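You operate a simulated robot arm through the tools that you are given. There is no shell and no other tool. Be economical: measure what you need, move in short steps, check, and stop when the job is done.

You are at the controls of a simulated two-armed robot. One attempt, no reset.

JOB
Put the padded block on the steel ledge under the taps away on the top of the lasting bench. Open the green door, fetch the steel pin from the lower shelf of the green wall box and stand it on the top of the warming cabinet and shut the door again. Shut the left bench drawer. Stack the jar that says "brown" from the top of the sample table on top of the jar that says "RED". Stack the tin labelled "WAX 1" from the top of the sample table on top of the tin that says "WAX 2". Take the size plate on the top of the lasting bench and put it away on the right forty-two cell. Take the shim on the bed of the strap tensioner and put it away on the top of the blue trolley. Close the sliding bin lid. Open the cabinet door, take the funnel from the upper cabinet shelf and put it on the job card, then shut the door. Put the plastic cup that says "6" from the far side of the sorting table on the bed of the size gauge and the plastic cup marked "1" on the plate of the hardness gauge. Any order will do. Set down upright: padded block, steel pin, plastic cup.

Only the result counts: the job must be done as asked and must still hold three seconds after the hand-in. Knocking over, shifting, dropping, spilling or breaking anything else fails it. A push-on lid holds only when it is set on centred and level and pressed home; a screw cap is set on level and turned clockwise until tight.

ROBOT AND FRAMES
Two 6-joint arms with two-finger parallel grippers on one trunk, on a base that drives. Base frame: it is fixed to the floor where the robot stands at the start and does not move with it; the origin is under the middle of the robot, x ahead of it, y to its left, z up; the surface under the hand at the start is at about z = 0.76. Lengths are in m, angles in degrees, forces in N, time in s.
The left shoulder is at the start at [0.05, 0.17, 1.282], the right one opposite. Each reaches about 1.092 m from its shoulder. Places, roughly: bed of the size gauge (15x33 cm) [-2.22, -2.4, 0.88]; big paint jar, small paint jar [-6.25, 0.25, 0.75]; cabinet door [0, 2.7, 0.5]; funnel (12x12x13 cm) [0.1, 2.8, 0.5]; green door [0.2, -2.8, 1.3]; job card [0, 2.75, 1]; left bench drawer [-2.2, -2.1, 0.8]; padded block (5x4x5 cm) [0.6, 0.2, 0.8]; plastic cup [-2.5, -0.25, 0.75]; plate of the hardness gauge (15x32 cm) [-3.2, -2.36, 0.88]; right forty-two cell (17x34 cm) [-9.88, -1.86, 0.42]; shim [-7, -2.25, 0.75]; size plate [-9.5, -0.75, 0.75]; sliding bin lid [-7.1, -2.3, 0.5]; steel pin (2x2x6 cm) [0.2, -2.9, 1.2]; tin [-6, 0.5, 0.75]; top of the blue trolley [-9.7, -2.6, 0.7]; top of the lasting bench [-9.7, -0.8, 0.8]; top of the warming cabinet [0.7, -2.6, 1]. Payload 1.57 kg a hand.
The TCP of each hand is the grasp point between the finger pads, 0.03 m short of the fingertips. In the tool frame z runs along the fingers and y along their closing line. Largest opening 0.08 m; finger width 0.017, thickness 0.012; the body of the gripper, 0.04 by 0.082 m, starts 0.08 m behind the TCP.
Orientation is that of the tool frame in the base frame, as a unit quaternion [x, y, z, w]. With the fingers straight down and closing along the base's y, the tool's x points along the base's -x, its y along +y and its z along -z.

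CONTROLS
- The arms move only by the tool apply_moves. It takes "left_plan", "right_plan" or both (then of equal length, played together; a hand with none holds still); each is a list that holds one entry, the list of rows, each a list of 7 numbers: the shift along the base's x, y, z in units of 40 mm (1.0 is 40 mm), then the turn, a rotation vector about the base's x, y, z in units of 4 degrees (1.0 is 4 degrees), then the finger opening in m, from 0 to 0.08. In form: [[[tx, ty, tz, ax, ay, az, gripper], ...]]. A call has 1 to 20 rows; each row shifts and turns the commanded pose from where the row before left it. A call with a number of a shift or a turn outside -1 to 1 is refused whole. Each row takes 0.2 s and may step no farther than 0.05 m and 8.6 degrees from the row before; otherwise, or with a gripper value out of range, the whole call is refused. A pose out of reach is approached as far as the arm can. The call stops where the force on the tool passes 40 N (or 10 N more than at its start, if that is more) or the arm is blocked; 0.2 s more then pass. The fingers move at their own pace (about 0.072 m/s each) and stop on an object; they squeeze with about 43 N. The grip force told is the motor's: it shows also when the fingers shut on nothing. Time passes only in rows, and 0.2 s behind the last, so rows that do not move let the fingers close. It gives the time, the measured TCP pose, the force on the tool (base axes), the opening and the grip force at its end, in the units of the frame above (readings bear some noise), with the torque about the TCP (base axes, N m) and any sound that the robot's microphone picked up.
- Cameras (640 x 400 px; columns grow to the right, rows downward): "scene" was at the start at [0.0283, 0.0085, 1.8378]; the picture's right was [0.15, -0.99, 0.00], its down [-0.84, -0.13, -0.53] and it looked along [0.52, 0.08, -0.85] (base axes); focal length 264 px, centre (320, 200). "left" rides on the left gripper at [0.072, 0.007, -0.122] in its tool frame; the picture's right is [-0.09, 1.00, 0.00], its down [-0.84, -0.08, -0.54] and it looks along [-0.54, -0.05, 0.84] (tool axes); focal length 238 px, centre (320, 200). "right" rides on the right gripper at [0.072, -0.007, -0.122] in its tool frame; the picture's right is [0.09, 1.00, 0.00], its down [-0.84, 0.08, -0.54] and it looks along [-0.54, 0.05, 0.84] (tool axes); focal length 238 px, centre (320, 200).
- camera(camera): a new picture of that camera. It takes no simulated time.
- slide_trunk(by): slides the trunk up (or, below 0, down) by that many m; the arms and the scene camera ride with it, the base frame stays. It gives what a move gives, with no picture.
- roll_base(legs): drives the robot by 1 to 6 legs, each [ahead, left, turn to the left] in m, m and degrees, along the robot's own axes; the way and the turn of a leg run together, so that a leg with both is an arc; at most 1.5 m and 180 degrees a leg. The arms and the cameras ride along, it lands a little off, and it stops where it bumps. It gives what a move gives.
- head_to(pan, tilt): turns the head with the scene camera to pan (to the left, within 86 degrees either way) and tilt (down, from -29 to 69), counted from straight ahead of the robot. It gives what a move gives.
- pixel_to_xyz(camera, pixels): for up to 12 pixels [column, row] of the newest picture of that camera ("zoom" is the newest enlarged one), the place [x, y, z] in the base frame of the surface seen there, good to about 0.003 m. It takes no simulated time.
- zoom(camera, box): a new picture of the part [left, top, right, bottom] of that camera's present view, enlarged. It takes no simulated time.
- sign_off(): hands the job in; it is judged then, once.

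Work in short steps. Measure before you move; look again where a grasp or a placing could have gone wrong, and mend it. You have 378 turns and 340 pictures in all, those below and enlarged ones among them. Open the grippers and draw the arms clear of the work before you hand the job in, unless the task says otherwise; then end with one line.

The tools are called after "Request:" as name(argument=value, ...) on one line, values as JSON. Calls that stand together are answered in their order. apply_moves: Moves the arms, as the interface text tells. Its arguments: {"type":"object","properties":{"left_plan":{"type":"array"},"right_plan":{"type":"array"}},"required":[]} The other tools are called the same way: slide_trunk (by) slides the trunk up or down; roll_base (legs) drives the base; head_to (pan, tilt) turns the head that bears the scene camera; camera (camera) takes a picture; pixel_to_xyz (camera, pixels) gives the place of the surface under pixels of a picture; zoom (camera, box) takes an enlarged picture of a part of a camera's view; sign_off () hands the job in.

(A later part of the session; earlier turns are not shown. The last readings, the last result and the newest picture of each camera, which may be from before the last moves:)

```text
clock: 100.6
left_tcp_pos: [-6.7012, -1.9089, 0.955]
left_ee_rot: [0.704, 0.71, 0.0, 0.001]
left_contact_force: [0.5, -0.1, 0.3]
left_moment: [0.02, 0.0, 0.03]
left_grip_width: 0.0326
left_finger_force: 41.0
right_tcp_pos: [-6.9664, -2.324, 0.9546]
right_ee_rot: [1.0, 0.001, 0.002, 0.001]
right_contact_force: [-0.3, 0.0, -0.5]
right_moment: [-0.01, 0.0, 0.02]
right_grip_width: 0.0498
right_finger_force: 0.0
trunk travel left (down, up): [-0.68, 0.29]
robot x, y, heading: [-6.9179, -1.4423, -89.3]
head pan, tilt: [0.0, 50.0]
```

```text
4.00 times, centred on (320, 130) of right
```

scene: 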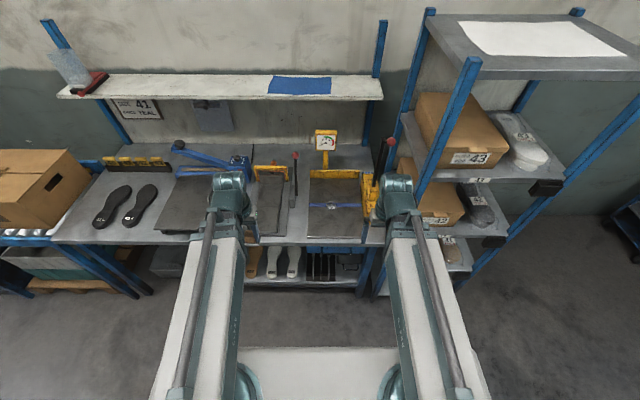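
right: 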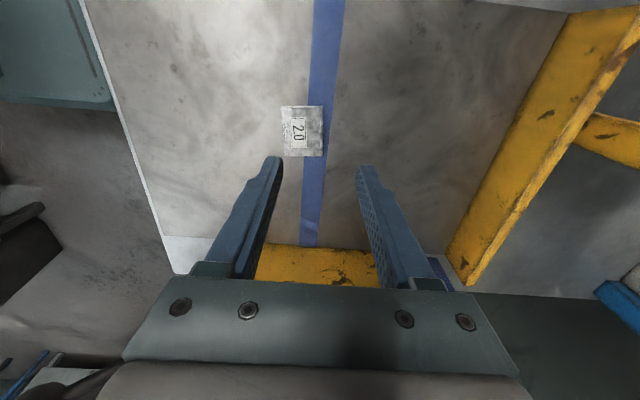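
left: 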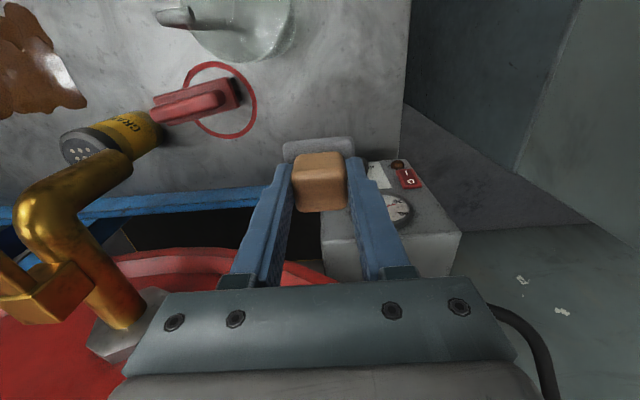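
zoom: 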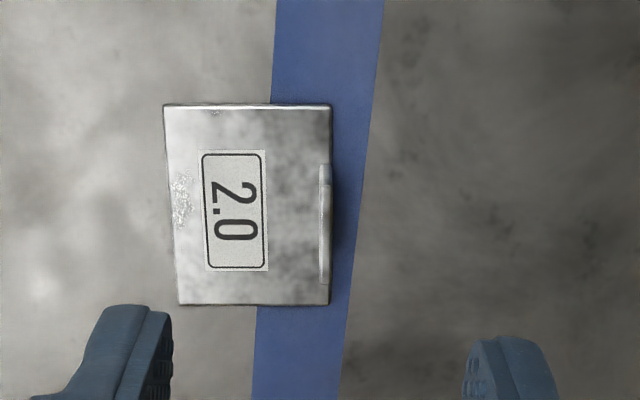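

The tab is centred between the fingers. I lower to TCP 0.876 and grip.

Request:
slide_trunk(by=-0.078)

Request:
apply_moves(right_plan=[[[0, 0, 0, 0, 0, 0, 0.0], [0, 0, 0, 0, 0, 0, 0.0], [0, 0, 0, 0, 0, 0, 0.0], [0, 0, 0, 0, 0, 0, 0.0]]])

Request:
camera(camera="right")

```text
clock: 101.8
left_tcp_pos: [-6.7013, -1.9072, 0.8764]
left_ee_rot: [0.703, 0.711, 0.0, 0.001]
left_contact_force: [-0.5, 0.0, -1.4]
left_moment: [-0.05, -0.01, -0.03]
left_grip_width: 0.0327
left_finger_force: 40.9
right_tcp_pos: [-6.966, -2.3236, 0.8777]
right_ee_rot: [1.0, 0.002, 0.001, 0.001]
right_contact_force: [0.4, 0.5, 0.2]
right_moment: [-0.02, 0.02, 0.01]
right_grip_width: 0.0499
right_finger_force: 0.0
trunk travel left (down, up): [-0.602, 0.368]
robot x, y, heading: [-6.9235, -1.444, -89.5]
head pan, tilt: [0.0, 50.0]
```

```text
clock: 102.8
left_tcp_pos: [-6.7013, -1.9072, 0.8758]
left_ee_rot: [0.703, 0.711, 0.001, 0.001]
left_contact_force: [1.0, -0.2, -0.1]
left_moment: [-0.01, 0.01, -0.03]
left_grip_width: 0.0328
left_finger_force: 41.5
right_tcp_pos: [-6.9655, -2.3241, 0.8765]
right_ee_rot: [1.0, 0.002, 0.0, 0.0]
right_contact_force: [-0.3, -0.4, 0.0]
right_moment: [0.02, 0.01, -0.02]
right_grip_width: 0.0015
right_finger_force: 23.3
trunk travel left (down, up): [-0.602, 0.368]
robot x, y, heading: [-6.9164, -1.4435, -89.5]
head pan, tilt: [0.0, 50.0]
```

```text
312 pictures are left
```

right: 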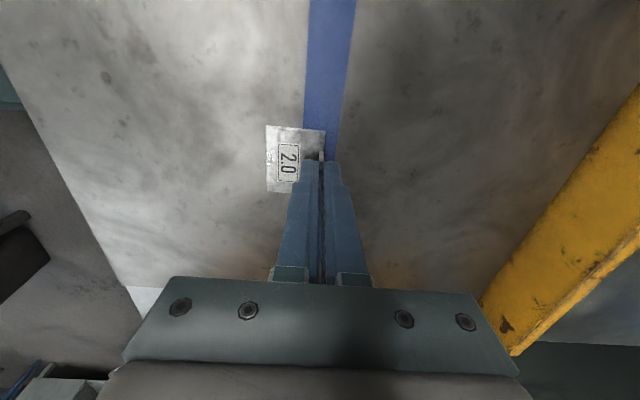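

The tab seems clamped (0.0015 open). I lift and check.

Request:
slide_trunk(by=0.15)

Request:
camera(camera="right")

```text
clock: 104.5
left_tcp_pos: [-6.7001, -1.9081, 1.0261]
left_ee_rot: [0.704, 0.71, 0.0, 0.0]
left_contact_force: [0.0, -1.2, -0.6]
left_moment: [-0.02, 0.04, -0.01]
left_grip_width: 0.0328
left_finger_force: 40.5
right_tcp_pos: [-6.9664, -2.324, 1.0277]
right_ee_rot: [1.0, 0.002, 0.0, 0.0]
right_contact_force: [0.3, -0.5, 0.0]
right_moment: [0.01, -0.01, -0.03]
right_grip_width: 0.0018
right_finger_force: 23.5
trunk travel left (down, up): [-0.752, 0.218]
robot x, y, heading: [-6.921, -1.4398, -89.4]
head pan, tilt: [0.0, 50.0]
```

```text
311 pictures are left
```

right: 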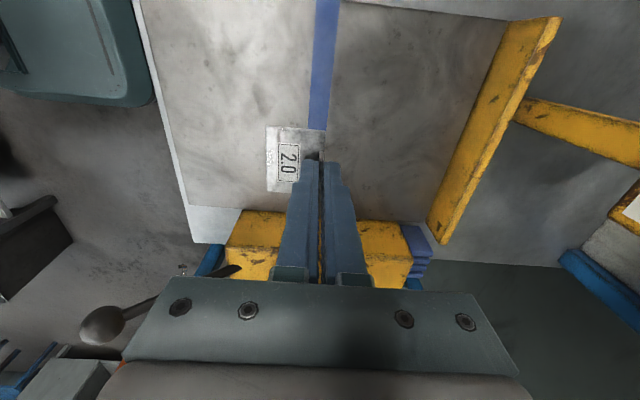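

Held. I raise, retract the right hand, then turn to face -x and look ahead.

Request:
slide_trunk(by=0.17)

Request:
apply_moves(right_plan=[[[0, 1, 0, 0, 0, 0, 0], [0, 1, 0, 0, 0, 0, 0], [0, 1, 0, 0, 0, 0, 0], [0, 1, 0, 0, 0, 0, 0], [0, 1, 0, 0, 0, 0, 0], [0, 1, 0, 0, 0, 0, 0], [-0.4, 0.8, 0, 0, 0, 0, 0], [-0.4, 0.8, 0, 0, 0, 0, 0], [-0.4, 0.8, 0, 0, 0, 0, 0], [-0.4, 0.8, 0, 0, 0, 0, 0]]])

Request:
roll_base(legs=[[0, 0, -90.6], [1.0, 0, 0]])

Request:
head_to(pan=0, tilt=35)

Request:
camera(camera="scene")

```text
clock: 106.4
left_tcp_pos: [-6.7011, -1.9076, 1.1964]
left_ee_rot: [0.703, 0.711, 0.001, 0.001]
left_contact_force: [-0.6, -0.4, 0.3]
left_moment: [-0.02, 0.02, -0.02]
left_grip_width: 0.0325
left_finger_force: 41.1
right_tcp_pos: [-6.9674, -2.3242, 1.1969]
right_ee_rot: [1.0, 0.002, 0.001, 0.001]
right_contact_force: [-0.3, 0.2, -0.1]
right_moment: [0.04, 0.0, 0.0]
right_grip_width: 0.0017
right_finger_force: 23.2
trunk travel left (down, up): [-0.922, 0.048]
robot x, y, heading: [-6.9183, -1.4391, -89.7]
head pan, tilt: [0.0, 50.0]
```

```text
clock: 108.6
left_tcp_pos: [-6.7005, -1.9084, 1.1971]
left_ee_rot: [0.703, 0.711, 0.001, 0.001]
left_contact_force: [0.8, 0.3, -0.5]
left_moment: [-0.02, -0.01, -0.02]
left_grip_width: 0.0328
left_finger_force: 41.0
right_tcp_pos: [-7.0309, -1.9543, 1.1977]
right_ee_rot: [1.0, 0.002, 0.0, 0.001]
right_contact_force: [-0.6, 0.4, -0.5]
right_moment: [-0.03, -0.03, 0.03]
right_grip_width: 0.0019
right_finger_force: 23.2
trunk travel left (down, up): [-0.922, 0.048]
robot x, y, heading: [-6.9153, -1.441, -89.2]
head pan, tilt: [0.0, 50.0]
```

```text
clock: 117.7
left_tcp_pos: [-8.389, -1.6644, 1.1972]
left_ee_rot: [1.0, 0.003, 0.0, 0.001]
left_contact_force: [0.3, 0.0, -0.7]
left_moment: [0.01, -0.01, 0.0]
left_grip_width: 0.033
left_finger_force: 41.2
right_tcp_pos: [-8.4374, -1.3341, 1.1975]
right_ee_rot: [0.708, -0.706, 0.0, 0.0]
right_contact_force: [-0.6, -0.3, -0.1]
right_moment: [0.0, 0.0, -0.04]
right_grip_width: 0.0017
right_finger_force: 23.8
trunk travel left (down, up): [-0.922, 0.048]
robot x, y, heading: [-7.9264, -1.4475, -179.5]
head pan, tilt: [0.0, 50.0]
```

```text
clock: 118.5
left_tcp_pos: [-8.389, -1.663, 1.1971]
left_ee_rot: [1.0, 0.004, 0.001, 0.001]
left_contact_force: [-0.5, 0.0, -1.2]
left_moment: [0.03, -0.01, 0.0]
left_grip_width: 0.0329
left_finger_force: 41.4
right_tcp_pos: [-8.4372, -1.3337, 1.1963]
right_ee_rot: [0.708, -0.707, 0.001, 0.0]
right_contact_force: [1.3, -0.1, -0.6]
right_moment: [0.01, -0.01, 0.0]
right_grip_width: 0.0018
right_finger_force: 23.8
trunk travel left (down, up): [-0.922, 0.048]
robot x, y, heading: [-7.9237, -1.4471, -179.4]
head pan, tilt: [0.0, 35.0]
```

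```text
310 pictures are left
```

scene: 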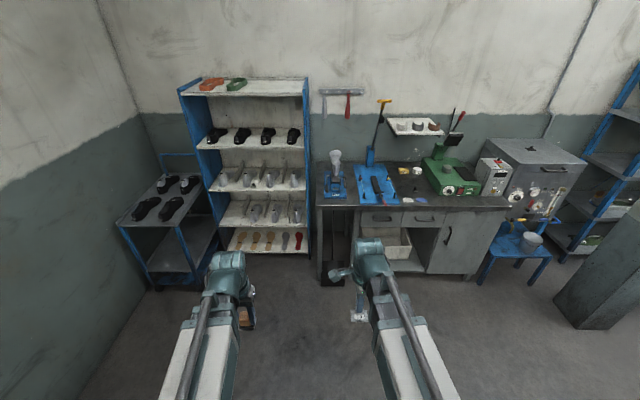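

Request:
zoom(camera="scene", box=[300, 80, 540, 230])

Request:
zoom(camera="scene", box=[110, 110, 320, 260])

Request:
pixel_to_xyz(camera="scene", pixels=[[125, 225], [185, 212], [160, 205], [155, 185], [180, 215], [350, 200], [440, 203], [405, 170], [415, 170], [310, 250], [265, 210], [250, 235]])

```text
2.67 times, centred on (420, 155) of scene
```

zoom: 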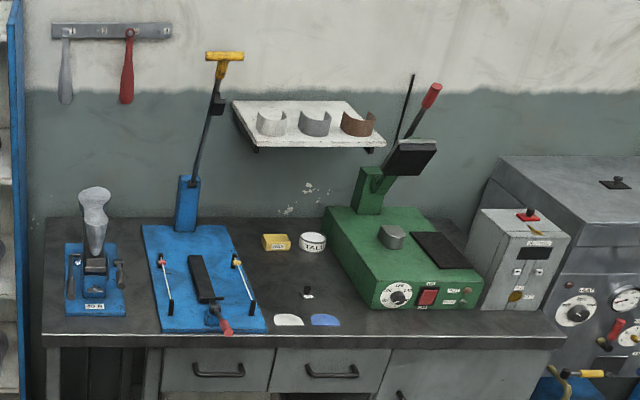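

```text
2.67 times, centred on (215, 185) of scene
```

zoom: 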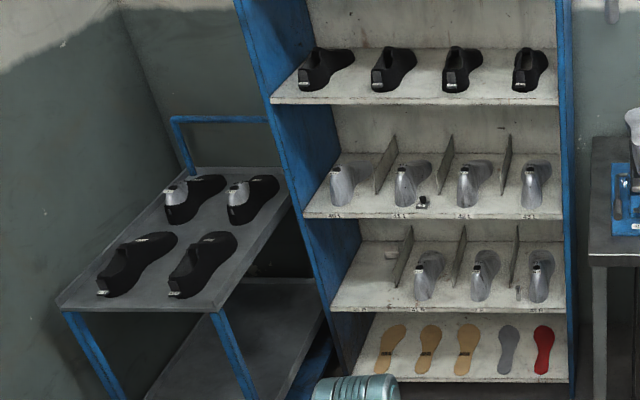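

```text
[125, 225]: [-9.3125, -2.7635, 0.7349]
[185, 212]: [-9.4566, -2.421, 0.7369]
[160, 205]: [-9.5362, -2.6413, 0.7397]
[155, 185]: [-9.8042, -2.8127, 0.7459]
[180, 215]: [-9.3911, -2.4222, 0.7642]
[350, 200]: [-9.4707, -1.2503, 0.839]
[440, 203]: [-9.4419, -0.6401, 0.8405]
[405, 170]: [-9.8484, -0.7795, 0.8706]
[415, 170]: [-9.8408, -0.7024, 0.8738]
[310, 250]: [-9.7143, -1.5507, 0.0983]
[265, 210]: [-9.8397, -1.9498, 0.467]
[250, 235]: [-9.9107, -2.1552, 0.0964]
```

The size plate seems to be the small item with a black knob near scene (415,190). I drive up to the bench at about (-8.82, -1.0).

Request:
roll_base(legs=[[0.88, -0.45, -0.6]])

Request:
head_to(pan=0, tilt=50)

Request:
camera(camera="scene")

Request:
camera(camera="left")

```text
clock: 123.6
left_tcp_pos: [-9.2729, -1.2184, 1.1972]
left_ee_rot: [1.0, -0.001, 0.001, 0.001]
left_contact_force: [0.1, -0.8, -0.4]
left_moment: [-0.01, 0.02, 0.0]
left_grip_width: 0.0326
left_finger_force: 40.4
right_tcp_pos: [-9.3163, -0.8889, 1.1968]
right_ee_rot: [-0.704, 0.711, 0.0, 0.0]
right_contact_force: [0.3, 0.0, -0.5]
right_moment: [-0.01, 0.03, 0.01]
right_grip_width: 0.0018
right_finger_force: 23.1
trunk travel left (down, up): [-0.922, 0.048]
robot x, y, heading: [-8.8025, -1.0071, 179.9]
head pan, tilt: [0.0, 35.0]
```

```text
clock: 124.3
left_tcp_pos: [-9.2723, -1.2196, 1.1967]
left_ee_rot: [1.0, -0.001, 0.0, 0.001]
left_contact_force: [0.3, -0.5, 0.1]
left_moment: [-0.04, -0.02, 0.0]
left_grip_width: 0.0327
left_finger_force: 41.1
right_tcp_pos: [-9.3173, -0.8885, 1.1963]
right_ee_rot: [-0.704, 0.71, -0.001, 0.0]
right_contact_force: [0.3, 0.5, -0.5]
right_moment: [0.02, 0.01, 0.02]
right_grip_width: 0.0018
right_finger_force: 23.8
trunk travel left (down, up): [-0.922, 0.048]
robot x, y, heading: [-8.7994, -1.0099, 179.8]
head pan, tilt: [0.0, 50.0]
```

```text
307 pictures are left
```

scene: 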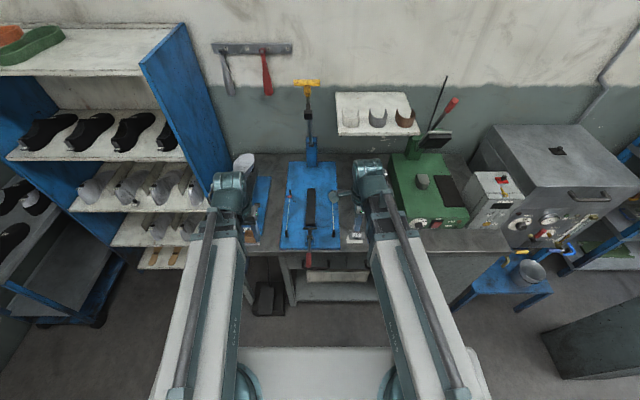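

```text
306 pictures are left
```

left: 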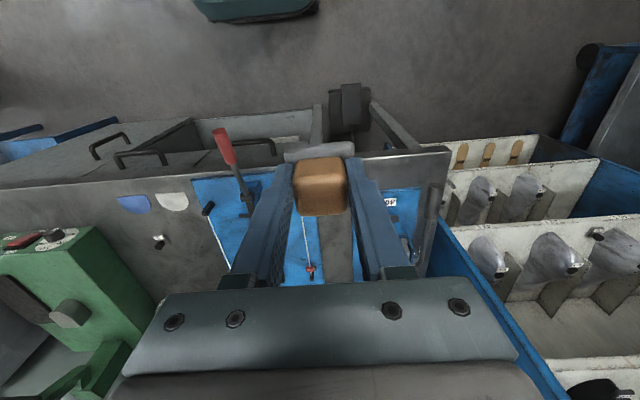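

I zoom the left view on the right part of the bench to identify the plate and free space.

Request:
zoom(camera="left", box=[0, 170, 240, 320])

Request:
pixel_to_xyz(camera="zoom", pixels=[[420, 190], [422, 177], [360, 90], [455, 85], [300, 160], [250, 70], [150, 80], [100, 150], [535, 70], [60, 60], [570, 180]])

```text
2.67 times, centred on (120, 245) of left
```

zoom: 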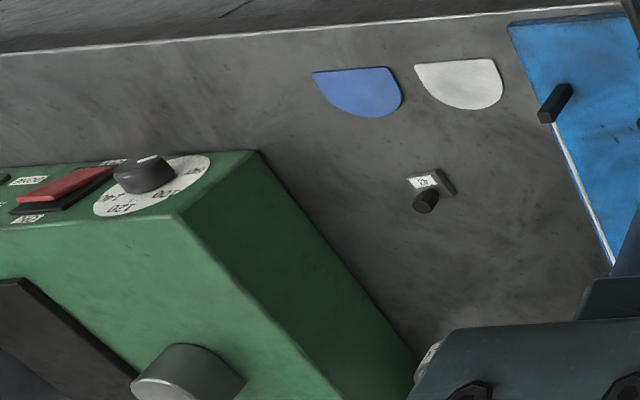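

```text
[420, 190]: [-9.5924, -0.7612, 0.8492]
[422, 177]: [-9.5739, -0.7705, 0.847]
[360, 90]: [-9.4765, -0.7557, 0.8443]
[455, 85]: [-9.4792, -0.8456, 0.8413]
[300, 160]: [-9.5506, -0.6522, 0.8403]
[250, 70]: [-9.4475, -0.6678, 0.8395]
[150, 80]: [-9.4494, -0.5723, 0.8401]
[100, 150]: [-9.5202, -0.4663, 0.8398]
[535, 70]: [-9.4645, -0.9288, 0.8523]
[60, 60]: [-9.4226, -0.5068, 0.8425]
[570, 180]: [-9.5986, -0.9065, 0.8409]
```

Free spot for the block: about (-9.475, -0.65) in front of the green machine. I check the stool, then strafe right 0.36.

Request:
pixel_to_xyz(camera="scene", pixels=[[470, 290], [520, 290], [530, 270], [550, 225], [490, 200], [570, 190], [500, 240], [440, 245]])

Request:
roll_base(legs=[[0, -0.36, 0]])

```text
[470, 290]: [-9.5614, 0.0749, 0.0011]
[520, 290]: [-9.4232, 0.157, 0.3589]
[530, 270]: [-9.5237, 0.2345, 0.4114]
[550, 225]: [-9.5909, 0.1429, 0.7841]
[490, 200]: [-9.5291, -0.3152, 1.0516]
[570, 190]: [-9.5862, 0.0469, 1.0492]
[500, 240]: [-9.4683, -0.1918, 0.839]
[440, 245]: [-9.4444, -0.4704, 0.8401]
```

```text
clock: 126.6
left_tcp_pos: [-9.2713, -0.8635, 1.1972]
left_ee_rot: [1.0, -0.001, 0.001, 0.0]
left_contact_force: [0.3, -0.3, -0.6]
left_moment: [-0.04, 0.0, 0.02]
left_grip_width: 0.0326
left_finger_force: 40.8
right_tcp_pos: [-9.3163, -0.5341, 1.197]
right_ee_rot: [-0.704, 0.71, 0.0, -0.001]
right_contact_force: [0.6, 0.5, -0.2]
right_moment: [-0.06, -0.01, 0.01]
right_grip_width: 0.0018
right_finger_force: 23.5
trunk travel left (down, up): [-0.922, 0.048]
robot x, y, heading: [-8.805, -0.6512, 179.9]
head pan, tilt: [0.0, 50.0]
```

Right hand moves aside and the left hand goes over the free spot.

Request:
apply_moves(left_plan=[[[0, 0, 0, 0, 0, 0, 0.01], [0, 0, 0, 0, 0, 0, 0.01], [-0.73, 0.76, 0, 0, 0, 0, 0.01], [-0.73, 0.76, 0, 0, 0, 0, 0.01], [-0.73, 0.76, 0, 0, 0, 0, 0.01], [-0.73, 0.76, 0, 0, 0, 0, 0.01], [-0.73, 0.76, 0, 0, 0, 0, 0.01], [-0.73, 0.76, 0, 0, 0, 0, 0.01], [-0.73, 0.76, 0, 0, 0, 0, 0.01]]], right_plan=[[[0.25, 0.7, 0, 0, 0, 0, 0], [0.25, 0.7, 0, 0, 0, 0, 0], [0.25, 0.7, 0, 0, 0, 0, 0], [0.25, 0.7, 0, 0, 0, 0, 0], [0.25, 0.7, 0, 0, 0, 0, 0], [0.25, 0.7, 0, 0, 0, 0, 0], [0.15, 0.4, 0, 0, 0, 0, 0], [0, 0, 0, 0, 0, 0, 0], [0, 0, 0, 0, 0, 0, 0]]])

Request:
slide_trunk(by=-0.2)

Request:
camera(camera="left")

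```text
clock: 128.6
left_tcp_pos: [-9.4765, -0.6504, 1.1971]
left_ee_rot: [1.0, -0.001, 0.0, 0.0]
left_contact_force: [-0.1, 0.1, -0.2]
left_moment: [-0.02, -0.01, -0.03]
left_grip_width: 0.0326
left_finger_force: 40.9
right_tcp_pos: [-9.2494, -0.3523, 1.1958]
right_ee_rot: [-0.704, 0.71, -0.001, -0.001]
right_contact_force: [0.1, 0.5, -0.2]
right_moment: [-0.04, -0.03, 0.03]
right_grip_width: 0.0018
right_finger_force: 23.3
trunk travel left (down, up): [-0.922, 0.048]
robot x, y, heading: [-8.8065, -0.6536, 179.9]
head pan, tilt: [0.0, 50.0]
```

```text
clock: 130.8
left_tcp_pos: [-9.4758, -0.6516, 0.9965]
left_ee_rot: [1.0, 0.0, 0.0, 0.0]
left_contact_force: [0.7, 0.6, -1.4]
left_moment: [0.0, -0.02, -0.02]
left_grip_width: 0.0326
left_finger_force: 41.2
right_tcp_pos: [-9.2487, -0.3535, 0.9973]
right_ee_rot: [-0.704, 0.711, 0.0, -0.002]
right_contact_force: [-0.9, 0.4, 1.4]
right_moment: [-0.01, 0.01, -0.03]
right_grip_width: 0.0015
right_finger_force: 24.0
trunk travel left (down, up): [-0.722, 0.248]
robot x, y, heading: [-8.8034, -0.6503, 179.5]
head pan, tilt: [0.0, 50.0]
```

```text
304 pictures are left
```

left: 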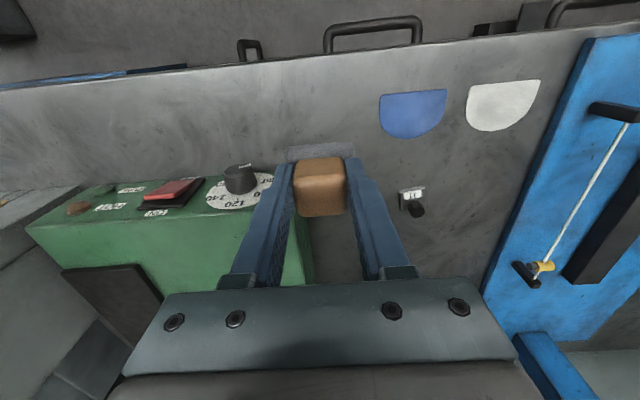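

I check the machine's front edge relative to the block before lowering.

Request:
pixel_to_xyz(camera="left", pixels=[[240, 172], [225, 185], [268, 180], [205, 180], [270, 150], [300, 145], [345, 145], [370, 150], [150, 180]])

```text
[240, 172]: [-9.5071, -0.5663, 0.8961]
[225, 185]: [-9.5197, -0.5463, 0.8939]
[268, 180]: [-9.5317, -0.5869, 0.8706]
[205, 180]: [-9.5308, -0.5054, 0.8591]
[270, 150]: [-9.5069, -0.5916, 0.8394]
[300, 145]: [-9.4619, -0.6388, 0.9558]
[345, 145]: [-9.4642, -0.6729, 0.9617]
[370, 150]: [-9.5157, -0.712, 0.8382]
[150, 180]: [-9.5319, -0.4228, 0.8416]
```

Clear. I lower to just above contact and then the rest.

Request:
slide_trunk(by=-0.109)

Request:
slide_trunk(by=-0.003)

Request:
camera(camera="left")

```text
clock: 132.2
left_tcp_pos: [-9.4761, -0.6513, 0.8896]
left_ee_rot: [1.0, -0.001, -0.001, 0.001]
left_contact_force: [-0.4, -0.5, -0.4]
left_moment: [0.0, 0.01, -0.03]
left_grip_width: 0.0328
left_finger_force: 41.1
right_tcp_pos: [-9.2493, -0.3529, 0.8872]
right_ee_rot: [-0.704, 0.71, 0.0, -0.001]
right_contact_force: [0.2, -0.3, -0.6]
right_moment: [-0.01, 0.03, 0.02]
right_grip_width: 0.0017
right_finger_force: 23.9
trunk travel left (down, up): [-0.613, 0.357]
robot x, y, heading: [-8.8018, -0.6525, 180.0]
head pan, tilt: [0.0, 50.0]
```

```text
clock: 132.7
left_tcp_pos: [-9.4754, -0.6527, 0.8858]
left_ee_rot: [1.0, -0.001, 0.0, 0.002]
left_contact_force: [-1.6, -0.8, 5.8]
left_moment: [0.08, 0.1, 0.05]
left_grip_width: 0.0328
left_finger_force: 41.2
right_tcp_pos: [-9.2492, -0.3533, 0.8852]
right_ee_rot: [-0.704, 0.71, 0.0, -0.002]
right_contact_force: [0.4, 0.1, 0.8]
right_moment: [0.02, 0.03, 0.01]
right_grip_width: 0.0017
right_finger_force: 23.3
trunk travel left (down, up): [-0.61, 0.36]
robot x, y, heading: [-8.8032, -0.6534, 179.8]
head pan, tilt: [0.0, 50.0]
```

```text
303 pictures are left
```

left: 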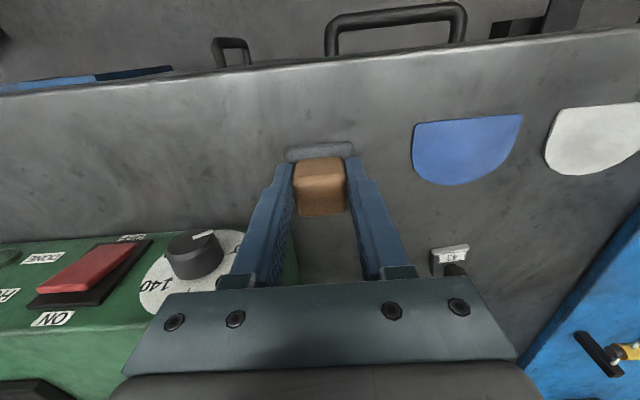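

Contact felt. I open the left fingers and raise.

Request:
apply_moves(left_plan=[[[0, 0, 0, 0, 0, 0, 0.06], [0, 0, 0, 0, 0, 0, 0.06], [0, 0, 0, 0, 0, 0, 0.06]]])

Request:
slide_trunk(by=0.12)

Request:
camera(camera="left")

```text
clock: 133.5
left_tcp_pos: [-9.4766, -0.6525, 0.8847]
left_ee_rot: [1.0, -0.002, 0.0, 0.001]
left_contact_force: [0.7, -0.5, -0.5]
left_moment: [-0.03, 0.01, -0.01]
left_grip_width: 0.06
left_finger_force: 0.0
right_tcp_pos: [-9.2489, -0.3531, 0.8847]
right_ee_rot: [-0.704, 0.71, 0.0, -0.001]
right_contact_force: [-0.2, -0.6, 0.0]
right_moment: [-0.01, -0.01, 0.0]
right_grip_width: 0.0018
right_finger_force: 23.2
trunk travel left (down, up): [-0.61, 0.36]
robot x, y, heading: [-8.8067, -0.6547, 179.9]
head pan, tilt: [0.0, 50.0]
```

```text
clock: 135.0
left_tcp_pos: [-9.4757, -0.6513, 1.0052]
left_ee_rot: [1.0, -0.001, 0.0, 0.001]
left_contact_force: [0.1, -0.1, 0.4]
left_moment: [0.01, 0.02, 0.01]
left_grip_width: 0.0601
left_finger_force: 0.0
right_tcp_pos: [-9.2486, -0.3539, 1.0048]
right_ee_rot: [-0.704, 0.71, 0.0, -0.001]
right_contact_force: [0.0, 1.1, -0.2]
right_moment: [0.02, 0.01, 0.01]
right_grip_width: 0.0018
right_finger_force: 23.8
trunk travel left (down, up): [-0.73, 0.24]
robot x, y, heading: [-8.8037, -0.6503, 180.1]
head pan, tilt: [0.0, 50.0]
```

```text
302 pictures are left
```

left: 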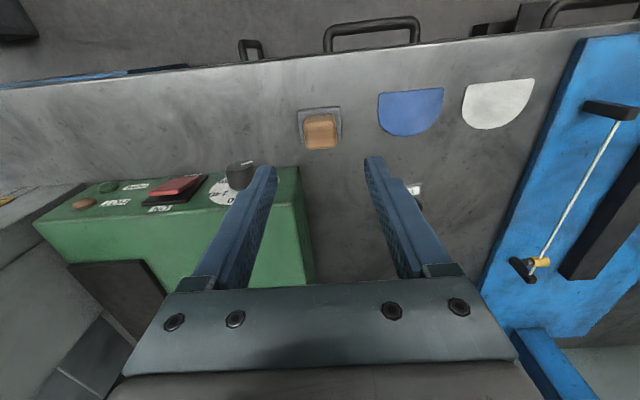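

Block stands. I move the left hand over the size plate near (-9.585, -0.765).

Request:
apply_moves(left_plan=[[[-0.7, -0.7, 0, 0, 0, 0, 0.05], [-0.7, -0.7, 0, 0, 0, 0, 0.05], [-0.7, -0.7, 0, 0, 0, 0, 0.05], [-0.65, -0.7, 0, 0, 0, 0, 0.05], [0, 0, 0, 0, 0, 0, 0.05]]])

Request:
zoom(camera="left", box=[240, 80, 400, 180])

Request:
pixel_to_xyz(camera="left", pixels=[[320, 145], [315, 135], [325, 135], [320, 130]])

```text
clock: 136.2
left_tcp_pos: [-9.5883, -0.7636, 1.0056]
left_ee_rot: [1.0, -0.001, 0.001, 0.0]
left_contact_force: [0.0, 0.0, 0.2]
left_moment: [0.0, -0.02, 0.02]
left_grip_width: 0.0498
left_finger_force: 0.1
right_tcp_pos: [-9.248, -0.351, 1.0042]
right_ee_rot: [-0.704, 0.71, 0.0, -0.001]
right_contact_force: [0.2, -0.8, 0.1]
right_moment: [0.03, 0.0, -0.02]
right_grip_width: 0.0017
right_finger_force: 23.7
trunk travel left (down, up): [-0.73, 0.24]
robot x, y, heading: [-8.8023, -0.6532, 180.0]
head pan, tilt: [0.0, 50.0]
```

```text
4.00 times, centred on (320, 130) of left
```

zoom: 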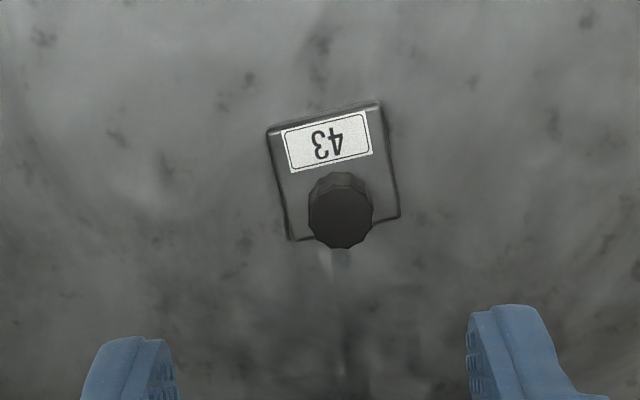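

```text
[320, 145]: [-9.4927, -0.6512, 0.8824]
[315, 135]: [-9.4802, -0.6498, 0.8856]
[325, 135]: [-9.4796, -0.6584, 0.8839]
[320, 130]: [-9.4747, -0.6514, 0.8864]
```

Measure the plate and knob in this zoom.

Request:
pixel_to_xyz(camera="zoom", pixels=[[340, 205], [315, 215], [368, 215], [340, 240], [340, 190], [328, 140], [275, 135], [378, 108], [392, 210], [290, 230]])

```text
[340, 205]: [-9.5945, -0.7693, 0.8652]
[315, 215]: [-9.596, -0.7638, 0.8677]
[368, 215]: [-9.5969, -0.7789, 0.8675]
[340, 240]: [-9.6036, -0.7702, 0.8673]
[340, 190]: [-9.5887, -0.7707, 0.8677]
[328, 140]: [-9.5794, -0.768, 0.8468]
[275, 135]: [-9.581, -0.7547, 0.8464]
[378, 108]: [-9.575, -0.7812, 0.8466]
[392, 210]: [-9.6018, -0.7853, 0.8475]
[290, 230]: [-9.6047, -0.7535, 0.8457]
```

The knob is at (-9.596, -0.771), top 0.868. Before choosing the grip tilt I look at the shelf cells.

Request:
head_to(pan=50, tilt=35)

Request:
camera(camera="scene")

Request:
zoom(camera="scene", box=[220, 100, 460, 250])

```text
clock: 137.4
left_tcp_pos: [-9.5871, -0.7643, 1.0048]
left_ee_rot: [1.0, -0.001, 0.0, 0.001]
left_contact_force: [0.7, -0.3, 0.6]
left_moment: [-0.01, 0.0, -0.01]
left_grip_width: 0.0499
left_finger_force: 0.0
right_tcp_pos: [-9.2494, -0.3523, 1.0039]
right_ee_rot: [-0.704, 0.71, -0.001, -0.001]
right_contact_force: [-0.6, -0.8, 0.1]
right_moment: [0.02, 0.0, -0.05]
right_grip_width: 0.0019
right_finger_force: 23.3
trunk travel left (down, up): [-0.73, 0.24]
robot x, y, heading: [-8.8044, -0.6511, 179.7]
head pan, tilt: [50.0, 35.0]
```

```text
300 pictures are left
```

scene: 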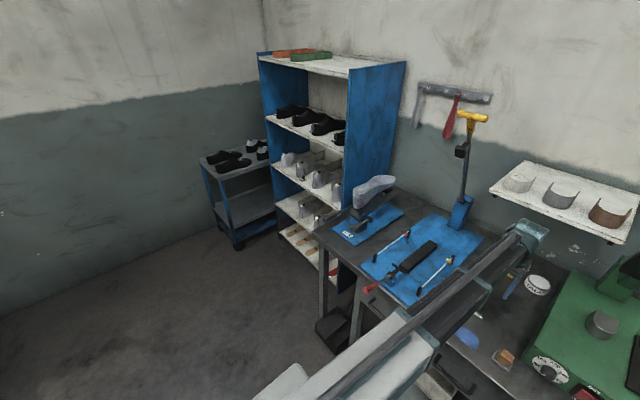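

```text
2.67 times, centred on (340, 175) of scene
```

zoom: 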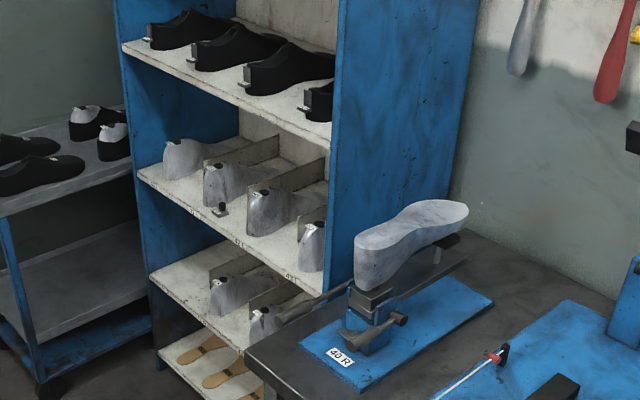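

The 42R cell is on the lower row under a shelf, so I grip the knob with the hand tilted about 48° forward. I tilt it now above the plate.

Request:
apply_moves(left_plan=[[[0, -0.19, 0, 0, 1, 0, 0.04], [0, 0, 0, 0, 1, 0, 0.04], [0, 0, 0, 0, 1, 0, 0.04], [0, 0, 0, 0, 1, 0, 0.04], [0, 0, 0, 0, 1, 0, 0.04], [0, 0, 0, 0, 1, 0, 0.04], [0, 0, 0, 0, 1, 0, 0.04], [0, 0, 0, 0, 1, 0, 0.04], [0, 0, 0, 0, 1, 0, 0.04], [0, 0, 0, 0, 1, 0, 0.04], [0, 0, 0, 0, 1, 0, 0.04], [0, 0, 0, 0, 1, 0, 0.04], [0, 0, 0, 0, 0, 0, 0.04]]])

Request:
camera(camera="left")

```text
clock: 140.2
left_tcp_pos: [-9.5863, -0.7709, 1.0783]
left_ee_rot: [0.913, 0.0, -0.408, 0.0]
left_contact_force: [0.8, -0.4, -0.1]
left_moment: [-0.03, -0.03, 0.0]
left_grip_width: 0.04
left_finger_force: 0.0
left hand out of reach, approached as far as the arm can: row 3, 4, 5, 6, 7, 8, 9, 10, 11, 12
right_tcp_pos: [-9.249, -0.3531, 1.0048]
right_ee_rot: [-0.704, 0.71, -0.001, -0.001]
right_contact_force: [0.5, 1.1, -0.5]
right_moment: [0.01, 0.01, 0.0]
right_grip_width: 0.0021
right_finger_force: 23.5
trunk travel left (down, up): [-0.73, 0.24]
robot x, y, heading: [-8.8025, -0.6536, 180.0]
head pan, tilt: [50.0, 35.0]
```

```text
298 pictures are left
```

left: 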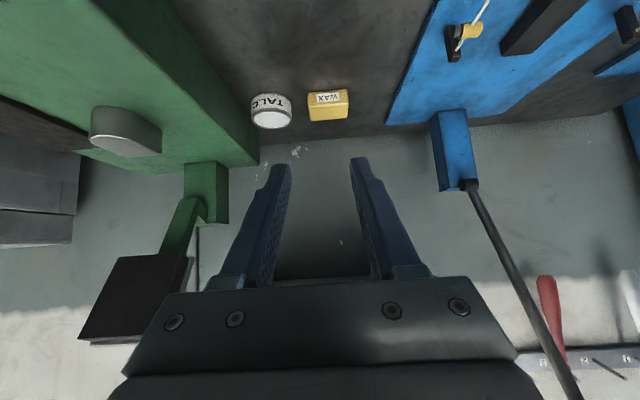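

Now I lower by 0.15 and watch from the head camera.

Request:
slide_trunk(by=-0.15)

Request:
head_to(pan=10, tilt=45)

Request:
zoom(camera="scene", box=[240, 120, 400, 220])

Request:
camera(camera="left")

```text
clock: 142.0
left_tcp_pos: [-9.586, -0.7712, 0.9273]
left_ee_rot: [0.914, 0.0, -0.406, 0.001]
left_contact_force: [-0.6, -0.2, -1.1]
left_moment: [0.0, -0.04, -0.03]
left_grip_width: 0.04
left_finger_force: 0.0
right_tcp_pos: [-9.2491, -0.3544, 0.8545]
right_ee_rot: [-0.704, 0.711, 0.0, -0.001]
right_contact_force: [-1.0, -1.1, -1.5]
right_moment: [0.0, -0.01, 0.03]
right_grip_width: 0.002
right_finger_force: 23.4
trunk travel left (down, up): [-0.58, 0.39]
robot x, y, heading: [-8.8004, -0.6519, 179.9]
head pan, tilt: [50.0, 35.0]
```

```text
clock: 143.0
left_tcp_pos: [-9.5859, -0.7707, 0.9269]
left_ee_rot: [0.914, 0.0, -0.406, 0.001]
left_contact_force: [1.2, 0.7, 0.6]
left_moment: [-0.04, -0.01, 0.0]
left_grip_width: 0.0398
left_finger_force: 0.1
right_tcp_pos: [-9.2496, -0.3533, 0.8545]
right_ee_rot: [-0.704, 0.71, -0.001, -0.001]
right_contact_force: [-0.3, -1.0, -1.1]
right_moment: [0.01, 0.02, 0.02]
right_grip_width: 0.0019
right_finger_force: 24.0
trunk travel left (down, up): [-0.58, 0.39]
robot x, y, heading: [-8.7998, -0.6542, 180.2]
head pan, tilt: [10.0, 45.0]
```

```text
4.00 times, centred on (320, 170) of scene
```

zoom: 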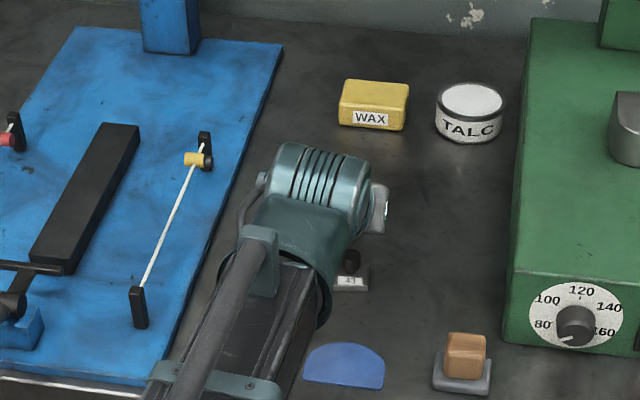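

```text
296 pictures are left
```

left: 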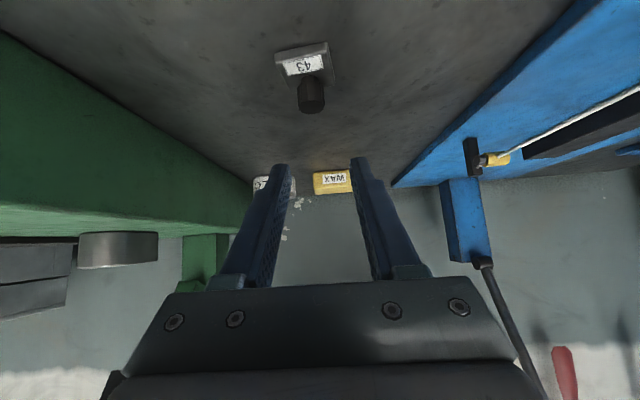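

The plate shows under the fingers. I measure the knob from this view to confirm alignment.

Request:
pixel_to_xyz(camera="left", pixels=[[311, 95], [311, 106], [303, 92], [320, 92], [305, 62]])

```text
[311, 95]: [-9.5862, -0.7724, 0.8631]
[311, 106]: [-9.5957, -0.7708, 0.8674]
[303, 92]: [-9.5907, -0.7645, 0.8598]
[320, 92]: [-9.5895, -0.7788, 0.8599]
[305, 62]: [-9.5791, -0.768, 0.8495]
```

Aligned. Lower to TCP z≈0.876 and grip.

Request:
slide_trunk(by=-0.051)

Request:
apply_moves(left_plan=[[[0, 0, 0, 0, 0, 0, 0.0], [0, 0, 0, 0, 0, 0, 0.0], [0, 0, 0, 0, 0, 0, 0.0]]])

Request:
slide_trunk(by=0.1)

Request:
camera(camera="left")

```text
clock: 144.0
left_tcp_pos: [-9.5862, -0.7707, 0.8769]
left_ee_rot: [0.914, 0.0, -0.406, 0.002]
left_contact_force: [-0.4, 0.5, -0.2]
left_moment: [-0.02, 0.02, 0.0]
left_grip_width: 0.04
left_finger_force: 0.1
right_tcp_pos: [-9.2492, -0.3526, 0.8046]
right_ee_rot: [-0.704, 0.71, 0.001, -0.002]
right_contact_force: [0.4, 0.1, -0.5]
right_moment: [-0.02, -0.03, -0.02]
right_grip_width: 0.0018
right_finger_force: 23.2
trunk travel left (down, up): [-0.529, 0.441]
robot x, y, heading: [-8.8023, -0.6502, 179.8]
head pan, tilt: [10.0, 45.0]
```

```text
clock: 144.8
left_tcp_pos: [-9.5868, -0.7715, 0.8774]
left_ee_rot: [0.913, 0.0, -0.407, 0.001]
left_contact_force: [-0.4, 0.9, 1.7]
left_moment: [0.0, 0.0, 0.0]
left_grip_width: 0.0162
left_finger_force: 31.8
right_tcp_pos: [-9.2473, -0.3532, 0.8028]
right_ee_rot: [-0.704, 0.71, 0.0, -0.001]
right_contact_force: [0.5, -0.9, -0.3]
right_moment: [-0.02, 0.02, -0.02]
right_grip_width: 0.0019
right_finger_force: 23.2
trunk travel left (down, up): [-0.529, 0.441]
robot x, y, heading: [-8.8025, -0.65, 180.0]
head pan, tilt: [10.0, 45.0]
```

```text
clock: 146.1
left_tcp_pos: [-9.5872, -0.771, 0.9767]
left_ee_rot: [0.913, 0.001, -0.407, 0.002]
left_contact_force: [0.2, 0.2, -0.8]
left_moment: [0.0, 0.0, 0.0]
left_grip_width: 0.0167
left_finger_force: 31.8
right_tcp_pos: [-9.2496, -0.3538, 0.9037]
right_ee_rot: [-0.704, 0.711, 0.0, 0.0]
right_contact_force: [-0.4, -0.2, 0.0]
right_moment: [-0.01, 0.01, 0.03]
right_grip_width: 0.0018
right_finger_force: 23.3
trunk travel left (down, up): [-0.629, 0.341]
robot x, y, heading: [-8.8034, -0.6556, 179.8]
head pan, tilt: [10.0, 45.0]
```

```text
295 pictures are left
```

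left: 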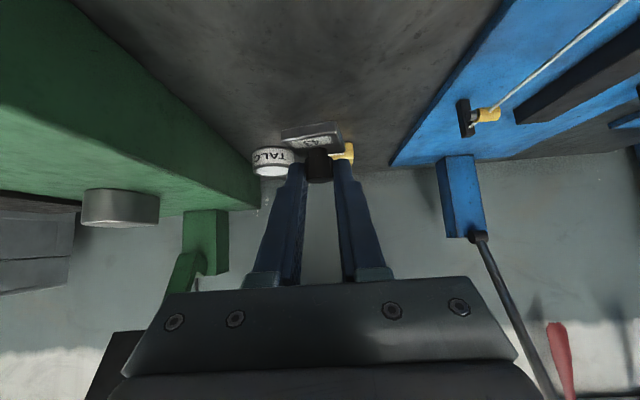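

Plate held. I retract the left arm, raise a little, and strafe left to face the shelf.

Request:
apply_moves(left_plan=[[[1, 0, 0, 0, 0, 0, 0], [1, 0, 0, 0, 0, 0, 0], [1, 0, 0, 0, 0, 0, 0], [0.8, 0, 0, 0, 0, 0, 0]]])

Request:
slide_trunk(by=0.2)

Request:
roll_base(legs=[[0, 1.04, 0]])

Request:
camera(camera="scene")

```text
clock: 147.1
left_tcp_pos: [-9.4344, -0.7696, 0.9762]
left_ee_rot: [0.913, -0.001, -0.407, 0.0]
left_contact_force: [0.1, 0.2, -0.6]
left_moment: [0.0, -0.02, -0.02]
left_grip_width: 0.0165
left_finger_force: 31.3
right_tcp_pos: [-9.2494, -0.3519, 0.9028]
right_ee_rot: [-0.704, 0.71, 0.0, -0.001]
right_contact_force: [0.1, 0.6, -0.4]
right_moment: [0.01, -0.01, 0.03]
right_grip_width: 0.0019
right_finger_force: 23.5
trunk travel left (down, up): [-0.629, 0.341]
robot x, y, heading: [-8.8002, -0.6528, 179.9]
head pan, tilt: [10.0, 45.0]
```

```text
clock: 149.3
left_tcp_pos: [-9.4356, -0.7687, 1.1759]
left_ee_rot: [0.914, 0.0, -0.406, 0.001]
left_contact_force: [-0.1, 0.7, -1.2]
left_moment: [-0.01, 0.0, -0.03]
left_grip_width: 0.0167
left_finger_force: 32.0
right_tcp_pos: [-9.2491, -0.3537, 1.1036]
right_ee_rot: [-0.704, 0.71, 0.0, -0.001]
right_contact_force: [0.5, 0.5, -0.2]
right_moment: [-0.02, 0.01, -0.01]
right_grip_width: 0.002
right_finger_force: 23.2
trunk travel left (down, up): [-0.829, 0.141]
robot x, y, heading: [-8.8018, -0.6525, 180.1]
head pan, tilt: [10.0, 45.0]
```

```text
clock: 154.6
left_tcp_pos: [-9.4556, -1.7905, 1.1764]
left_ee_rot: [0.913, -0.014, -0.407, -0.006]
left_contact_force: [-0.9, 0.0, -0.9]
left_moment: [-0.03, 0.01, -0.02]
left_grip_width: 0.0165
left_finger_force: 31.9
right_tcp_pos: [-9.2569, -1.3818, 1.1045]
right_ee_rot: [-0.694, 0.72, 0.0, 0.0]
right_contact_force: [-0.2, -0.1, -0.4]
right_moment: [0.02, -0.01, -0.01]
right_grip_width: 0.0019
right_finger_force: 23.9
trunk travel left (down, up): [-0.829, 0.141]
robot x, y, heading: [-8.8207, -1.691, 178.2]
head pan, tilt: [10.0, 45.0]
```

```text
294 pictures are left
```

scene: 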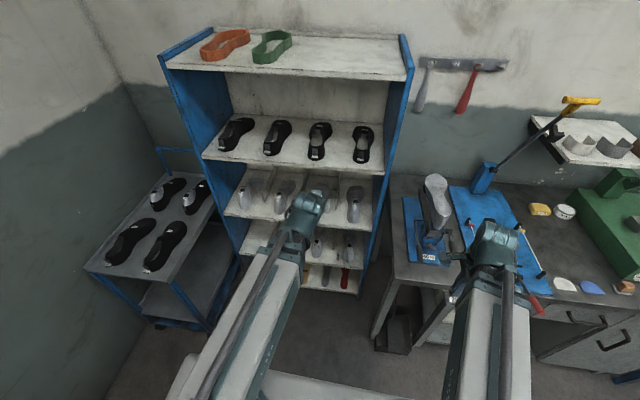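

I lower the trunk by 0.4 to look into the rows and read labels.

Request:
slide_trunk(by=-0.4)

Request:
head_to(pan=16, tilt=38)

Request:
camera(camera="scene")

Request:
camera(camera="left")

```text
clock: 158.5
left_tcp_pos: [-9.454, -1.7906, 0.7768]
left_ee_rot: [0.913, -0.014, -0.407, -0.004]
left_contact_force: [0.0, 0.1, -0.8]
left_moment: [-0.01, -0.03, 0.01]
left_grip_width: 0.0163
left_finger_force: 31.9
right_tcp_pos: [-9.2565, -1.38, 0.7038]
right_ee_rot: [-0.693, 0.721, -0.001, -0.001]
right_contact_force: [-0.5, 0.7, -0.7]
right_moment: [-0.04, -0.04, 0.0]
right_grip_width: 0.0017
right_finger_force: 23.4
trunk travel left (down, up): [-0.429, 0.541]
robot x, y, heading: [-8.8214, -1.6861, 178.1]
head pan, tilt: [10.0, 45.0]
```

```text
clock: 159.1
left_tcp_pos: [-9.4544, -1.7911, 0.7759]
left_ee_rot: [0.913, -0.013, -0.408, -0.004]
left_contact_force: [0.3, -0.1, -0.9]
left_moment: [0.02, 0.02, 0.01]
left_grip_width: 0.0165
left_finger_force: 31.2
right_tcp_pos: [-9.258, -1.3789, 0.7034]
right_ee_rot: [-0.693, 0.721, -0.001, 0.0]
right_contact_force: [-0.3, -0.9, 0.4]
right_moment: [-0.03, 0.01, 0.02]
right_grip_width: 0.0018
right_finger_force: 24.0
trunk travel left (down, up): [-0.429, 0.541]
robot x, y, heading: [-8.8174, -1.6921, 178.1]
head pan, tilt: [16.0, 38.0]
```

```text
293 pictures are left
```

scene: 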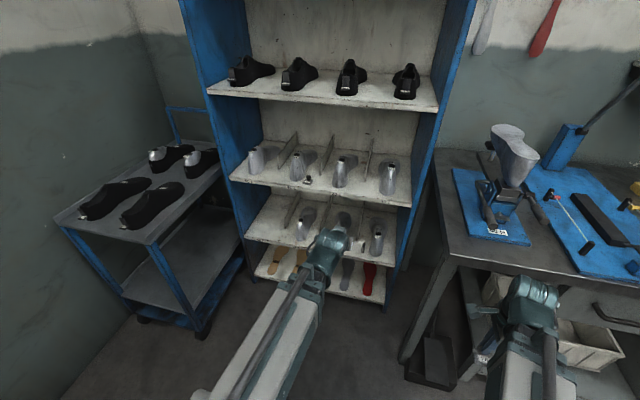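

```text
292 pictures are left
```

left: 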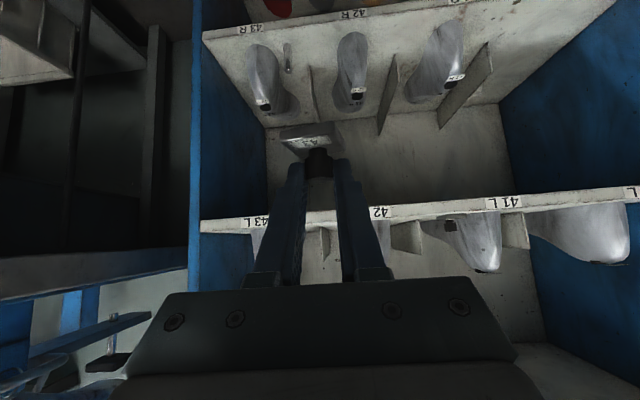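

The left camera shows labels 43R (256,28) and 42R (353,15) on the lower row. I zoom in and measure the 42R cell.

Request:
zoom(camera="left", box=[200, 0, 520, 200])

Request:
pixel_to_xyz(camera="zoom", pixels=[[225, 40], [310, 30], [400, 25], [280, 60], [360, 60], [310, 75], [305, 185], [225, 140], [380, 120], [130, 430], [250, 390], [370, 50]])

```text
2.00 times, centred on (360, 100) of left
```

zoom: 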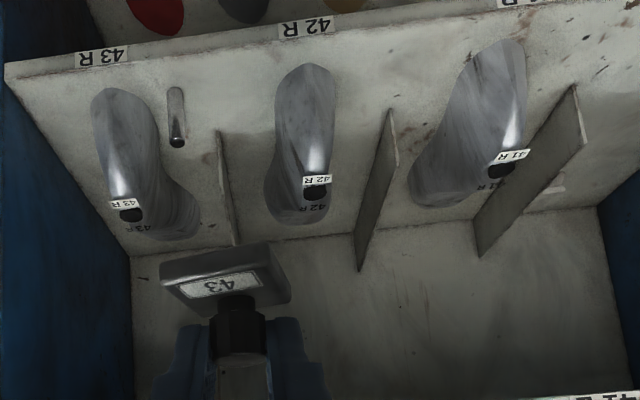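

```text
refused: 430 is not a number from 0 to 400
```

Re-measure with valid pixels.

Request:
pixel_to_xyz(camera="zoom", pixels=[[225, 45], [310, 35], [400, 30], [250, 80], [360, 70], [300, 72], [315, 190], [225, 140], [385, 120], [265, 75], [350, 100], [230, 60]])

Request:
pixel_to_xyz(camera="left", pixels=[[260, 223], [380, 213], [325, 216], [352, 33]])

```text
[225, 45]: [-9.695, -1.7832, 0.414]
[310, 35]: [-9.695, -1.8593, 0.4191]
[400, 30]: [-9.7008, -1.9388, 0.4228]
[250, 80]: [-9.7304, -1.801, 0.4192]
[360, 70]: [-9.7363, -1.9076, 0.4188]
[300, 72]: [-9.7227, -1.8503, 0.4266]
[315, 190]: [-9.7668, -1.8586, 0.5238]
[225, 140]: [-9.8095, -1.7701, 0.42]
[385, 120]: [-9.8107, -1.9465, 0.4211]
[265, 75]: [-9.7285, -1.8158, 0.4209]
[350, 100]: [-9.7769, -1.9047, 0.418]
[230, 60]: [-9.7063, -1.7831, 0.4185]
```

```text
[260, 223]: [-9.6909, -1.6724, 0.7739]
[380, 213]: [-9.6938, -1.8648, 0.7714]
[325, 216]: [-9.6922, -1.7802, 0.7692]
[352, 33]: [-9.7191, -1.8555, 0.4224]
```

Free spot: beside the last on its +y side, around (-9.74, -1.797). I measure the last's near flank there.

Request:
pixel_to_xyz(camera="zoom", pixels=[[283, 80], [280, 90], [277, 105], [276, 130], [268, 180], [285, 100], [265, 100], [255, 130], [218, 132], [235, 240]])

```text
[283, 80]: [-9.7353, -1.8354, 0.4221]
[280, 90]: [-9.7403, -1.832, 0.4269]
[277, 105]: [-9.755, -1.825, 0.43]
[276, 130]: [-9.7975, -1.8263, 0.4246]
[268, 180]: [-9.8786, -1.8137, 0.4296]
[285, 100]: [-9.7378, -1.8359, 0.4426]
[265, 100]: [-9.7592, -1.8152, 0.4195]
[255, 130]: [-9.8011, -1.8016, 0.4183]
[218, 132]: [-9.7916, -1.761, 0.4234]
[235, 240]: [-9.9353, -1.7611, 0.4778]
```

I lower to TCP 0.50 in front of the shelf, then extend to (-9.737, -1.799).

Request:
slide_trunk(by=-0.27)

Request:
apply_moves(left_plan=[[[-0.9, 0, 0, 0, 0, 0, 0], [-0.9, 0, 0, 0, 0, 0, 0], [-0.9, 0, 0, 0, 0, 0, 0], [-0.9, 0, 0, 0, 0, 0, 0], [-0.9, -0.1, 0, 0, 0, 0, 0], [-0.9, -0.1, 0, 0, 0, 0, 0], [-0.5, 0, 0, 0, 0, 0, 0], [0, 0, 0, 0, 0, 0, 0]]])

Request:
camera(camera="left")

```text
clock: 161.9
left_tcp_pos: [-9.4551, -1.7903, 0.5057]
left_ee_rot: [0.913, -0.013, -0.407, -0.005]
left_contact_force: [0.4, 0.6, -1.5]
left_moment: [0.01, 0.0, -0.02]
left_grip_width: 0.0162
left_finger_force: 32.1
right_tcp_pos: [-9.2555, -1.3799, 0.4336]
right_ee_rot: [-0.693, 0.721, 0.0, -0.001]
right_contact_force: [0.0, 0.5, -0.8]
right_moment: [0.01, 0.03, 0.02]
right_grip_width: 0.0019
right_finger_force: 23.4
trunk travel left (down, up): [-0.159, 0.811]
robot x, y, heading: [-8.8207, -1.69, 178.0]
head pan, tilt: [16.0, 38.0]
```

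```text
clock: 163.7
left_tcp_pos: [-9.6917, -1.799, 0.5056]
left_ee_rot: [0.914, -0.014, -0.406, -0.005]
left_contact_force: [-0.3, -0.4, -1.0]
left_moment: [0.02, -0.05, 0.01]
left_grip_width: 0.0163
left_finger_force: 31.4
right_tcp_pos: [-9.2569, -1.3799, 0.4339]
right_ee_rot: [-0.694, 0.72, -0.001, -0.001]
right_contact_force: [0.3, 0.5, -0.6]
right_moment: [-0.02, 0.01, 0.01]
right_grip_width: 0.0019
right_finger_force: 23.1
trunk travel left (down, up): [-0.159, 0.811]
robot x, y, heading: [-8.8206, -1.6966, 178.4]
head pan, tilt: [16.0, 38.0]
```

```text
290 pictures are left
```

left: 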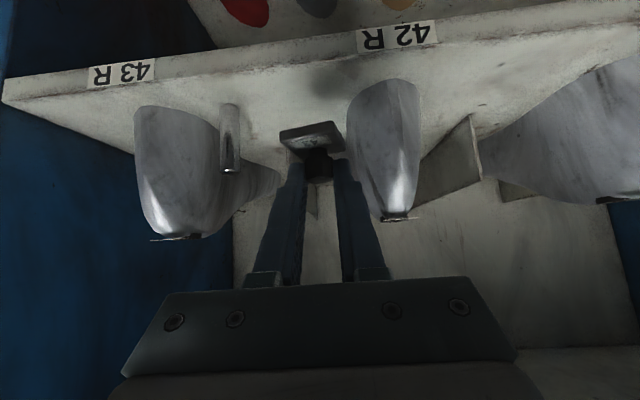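

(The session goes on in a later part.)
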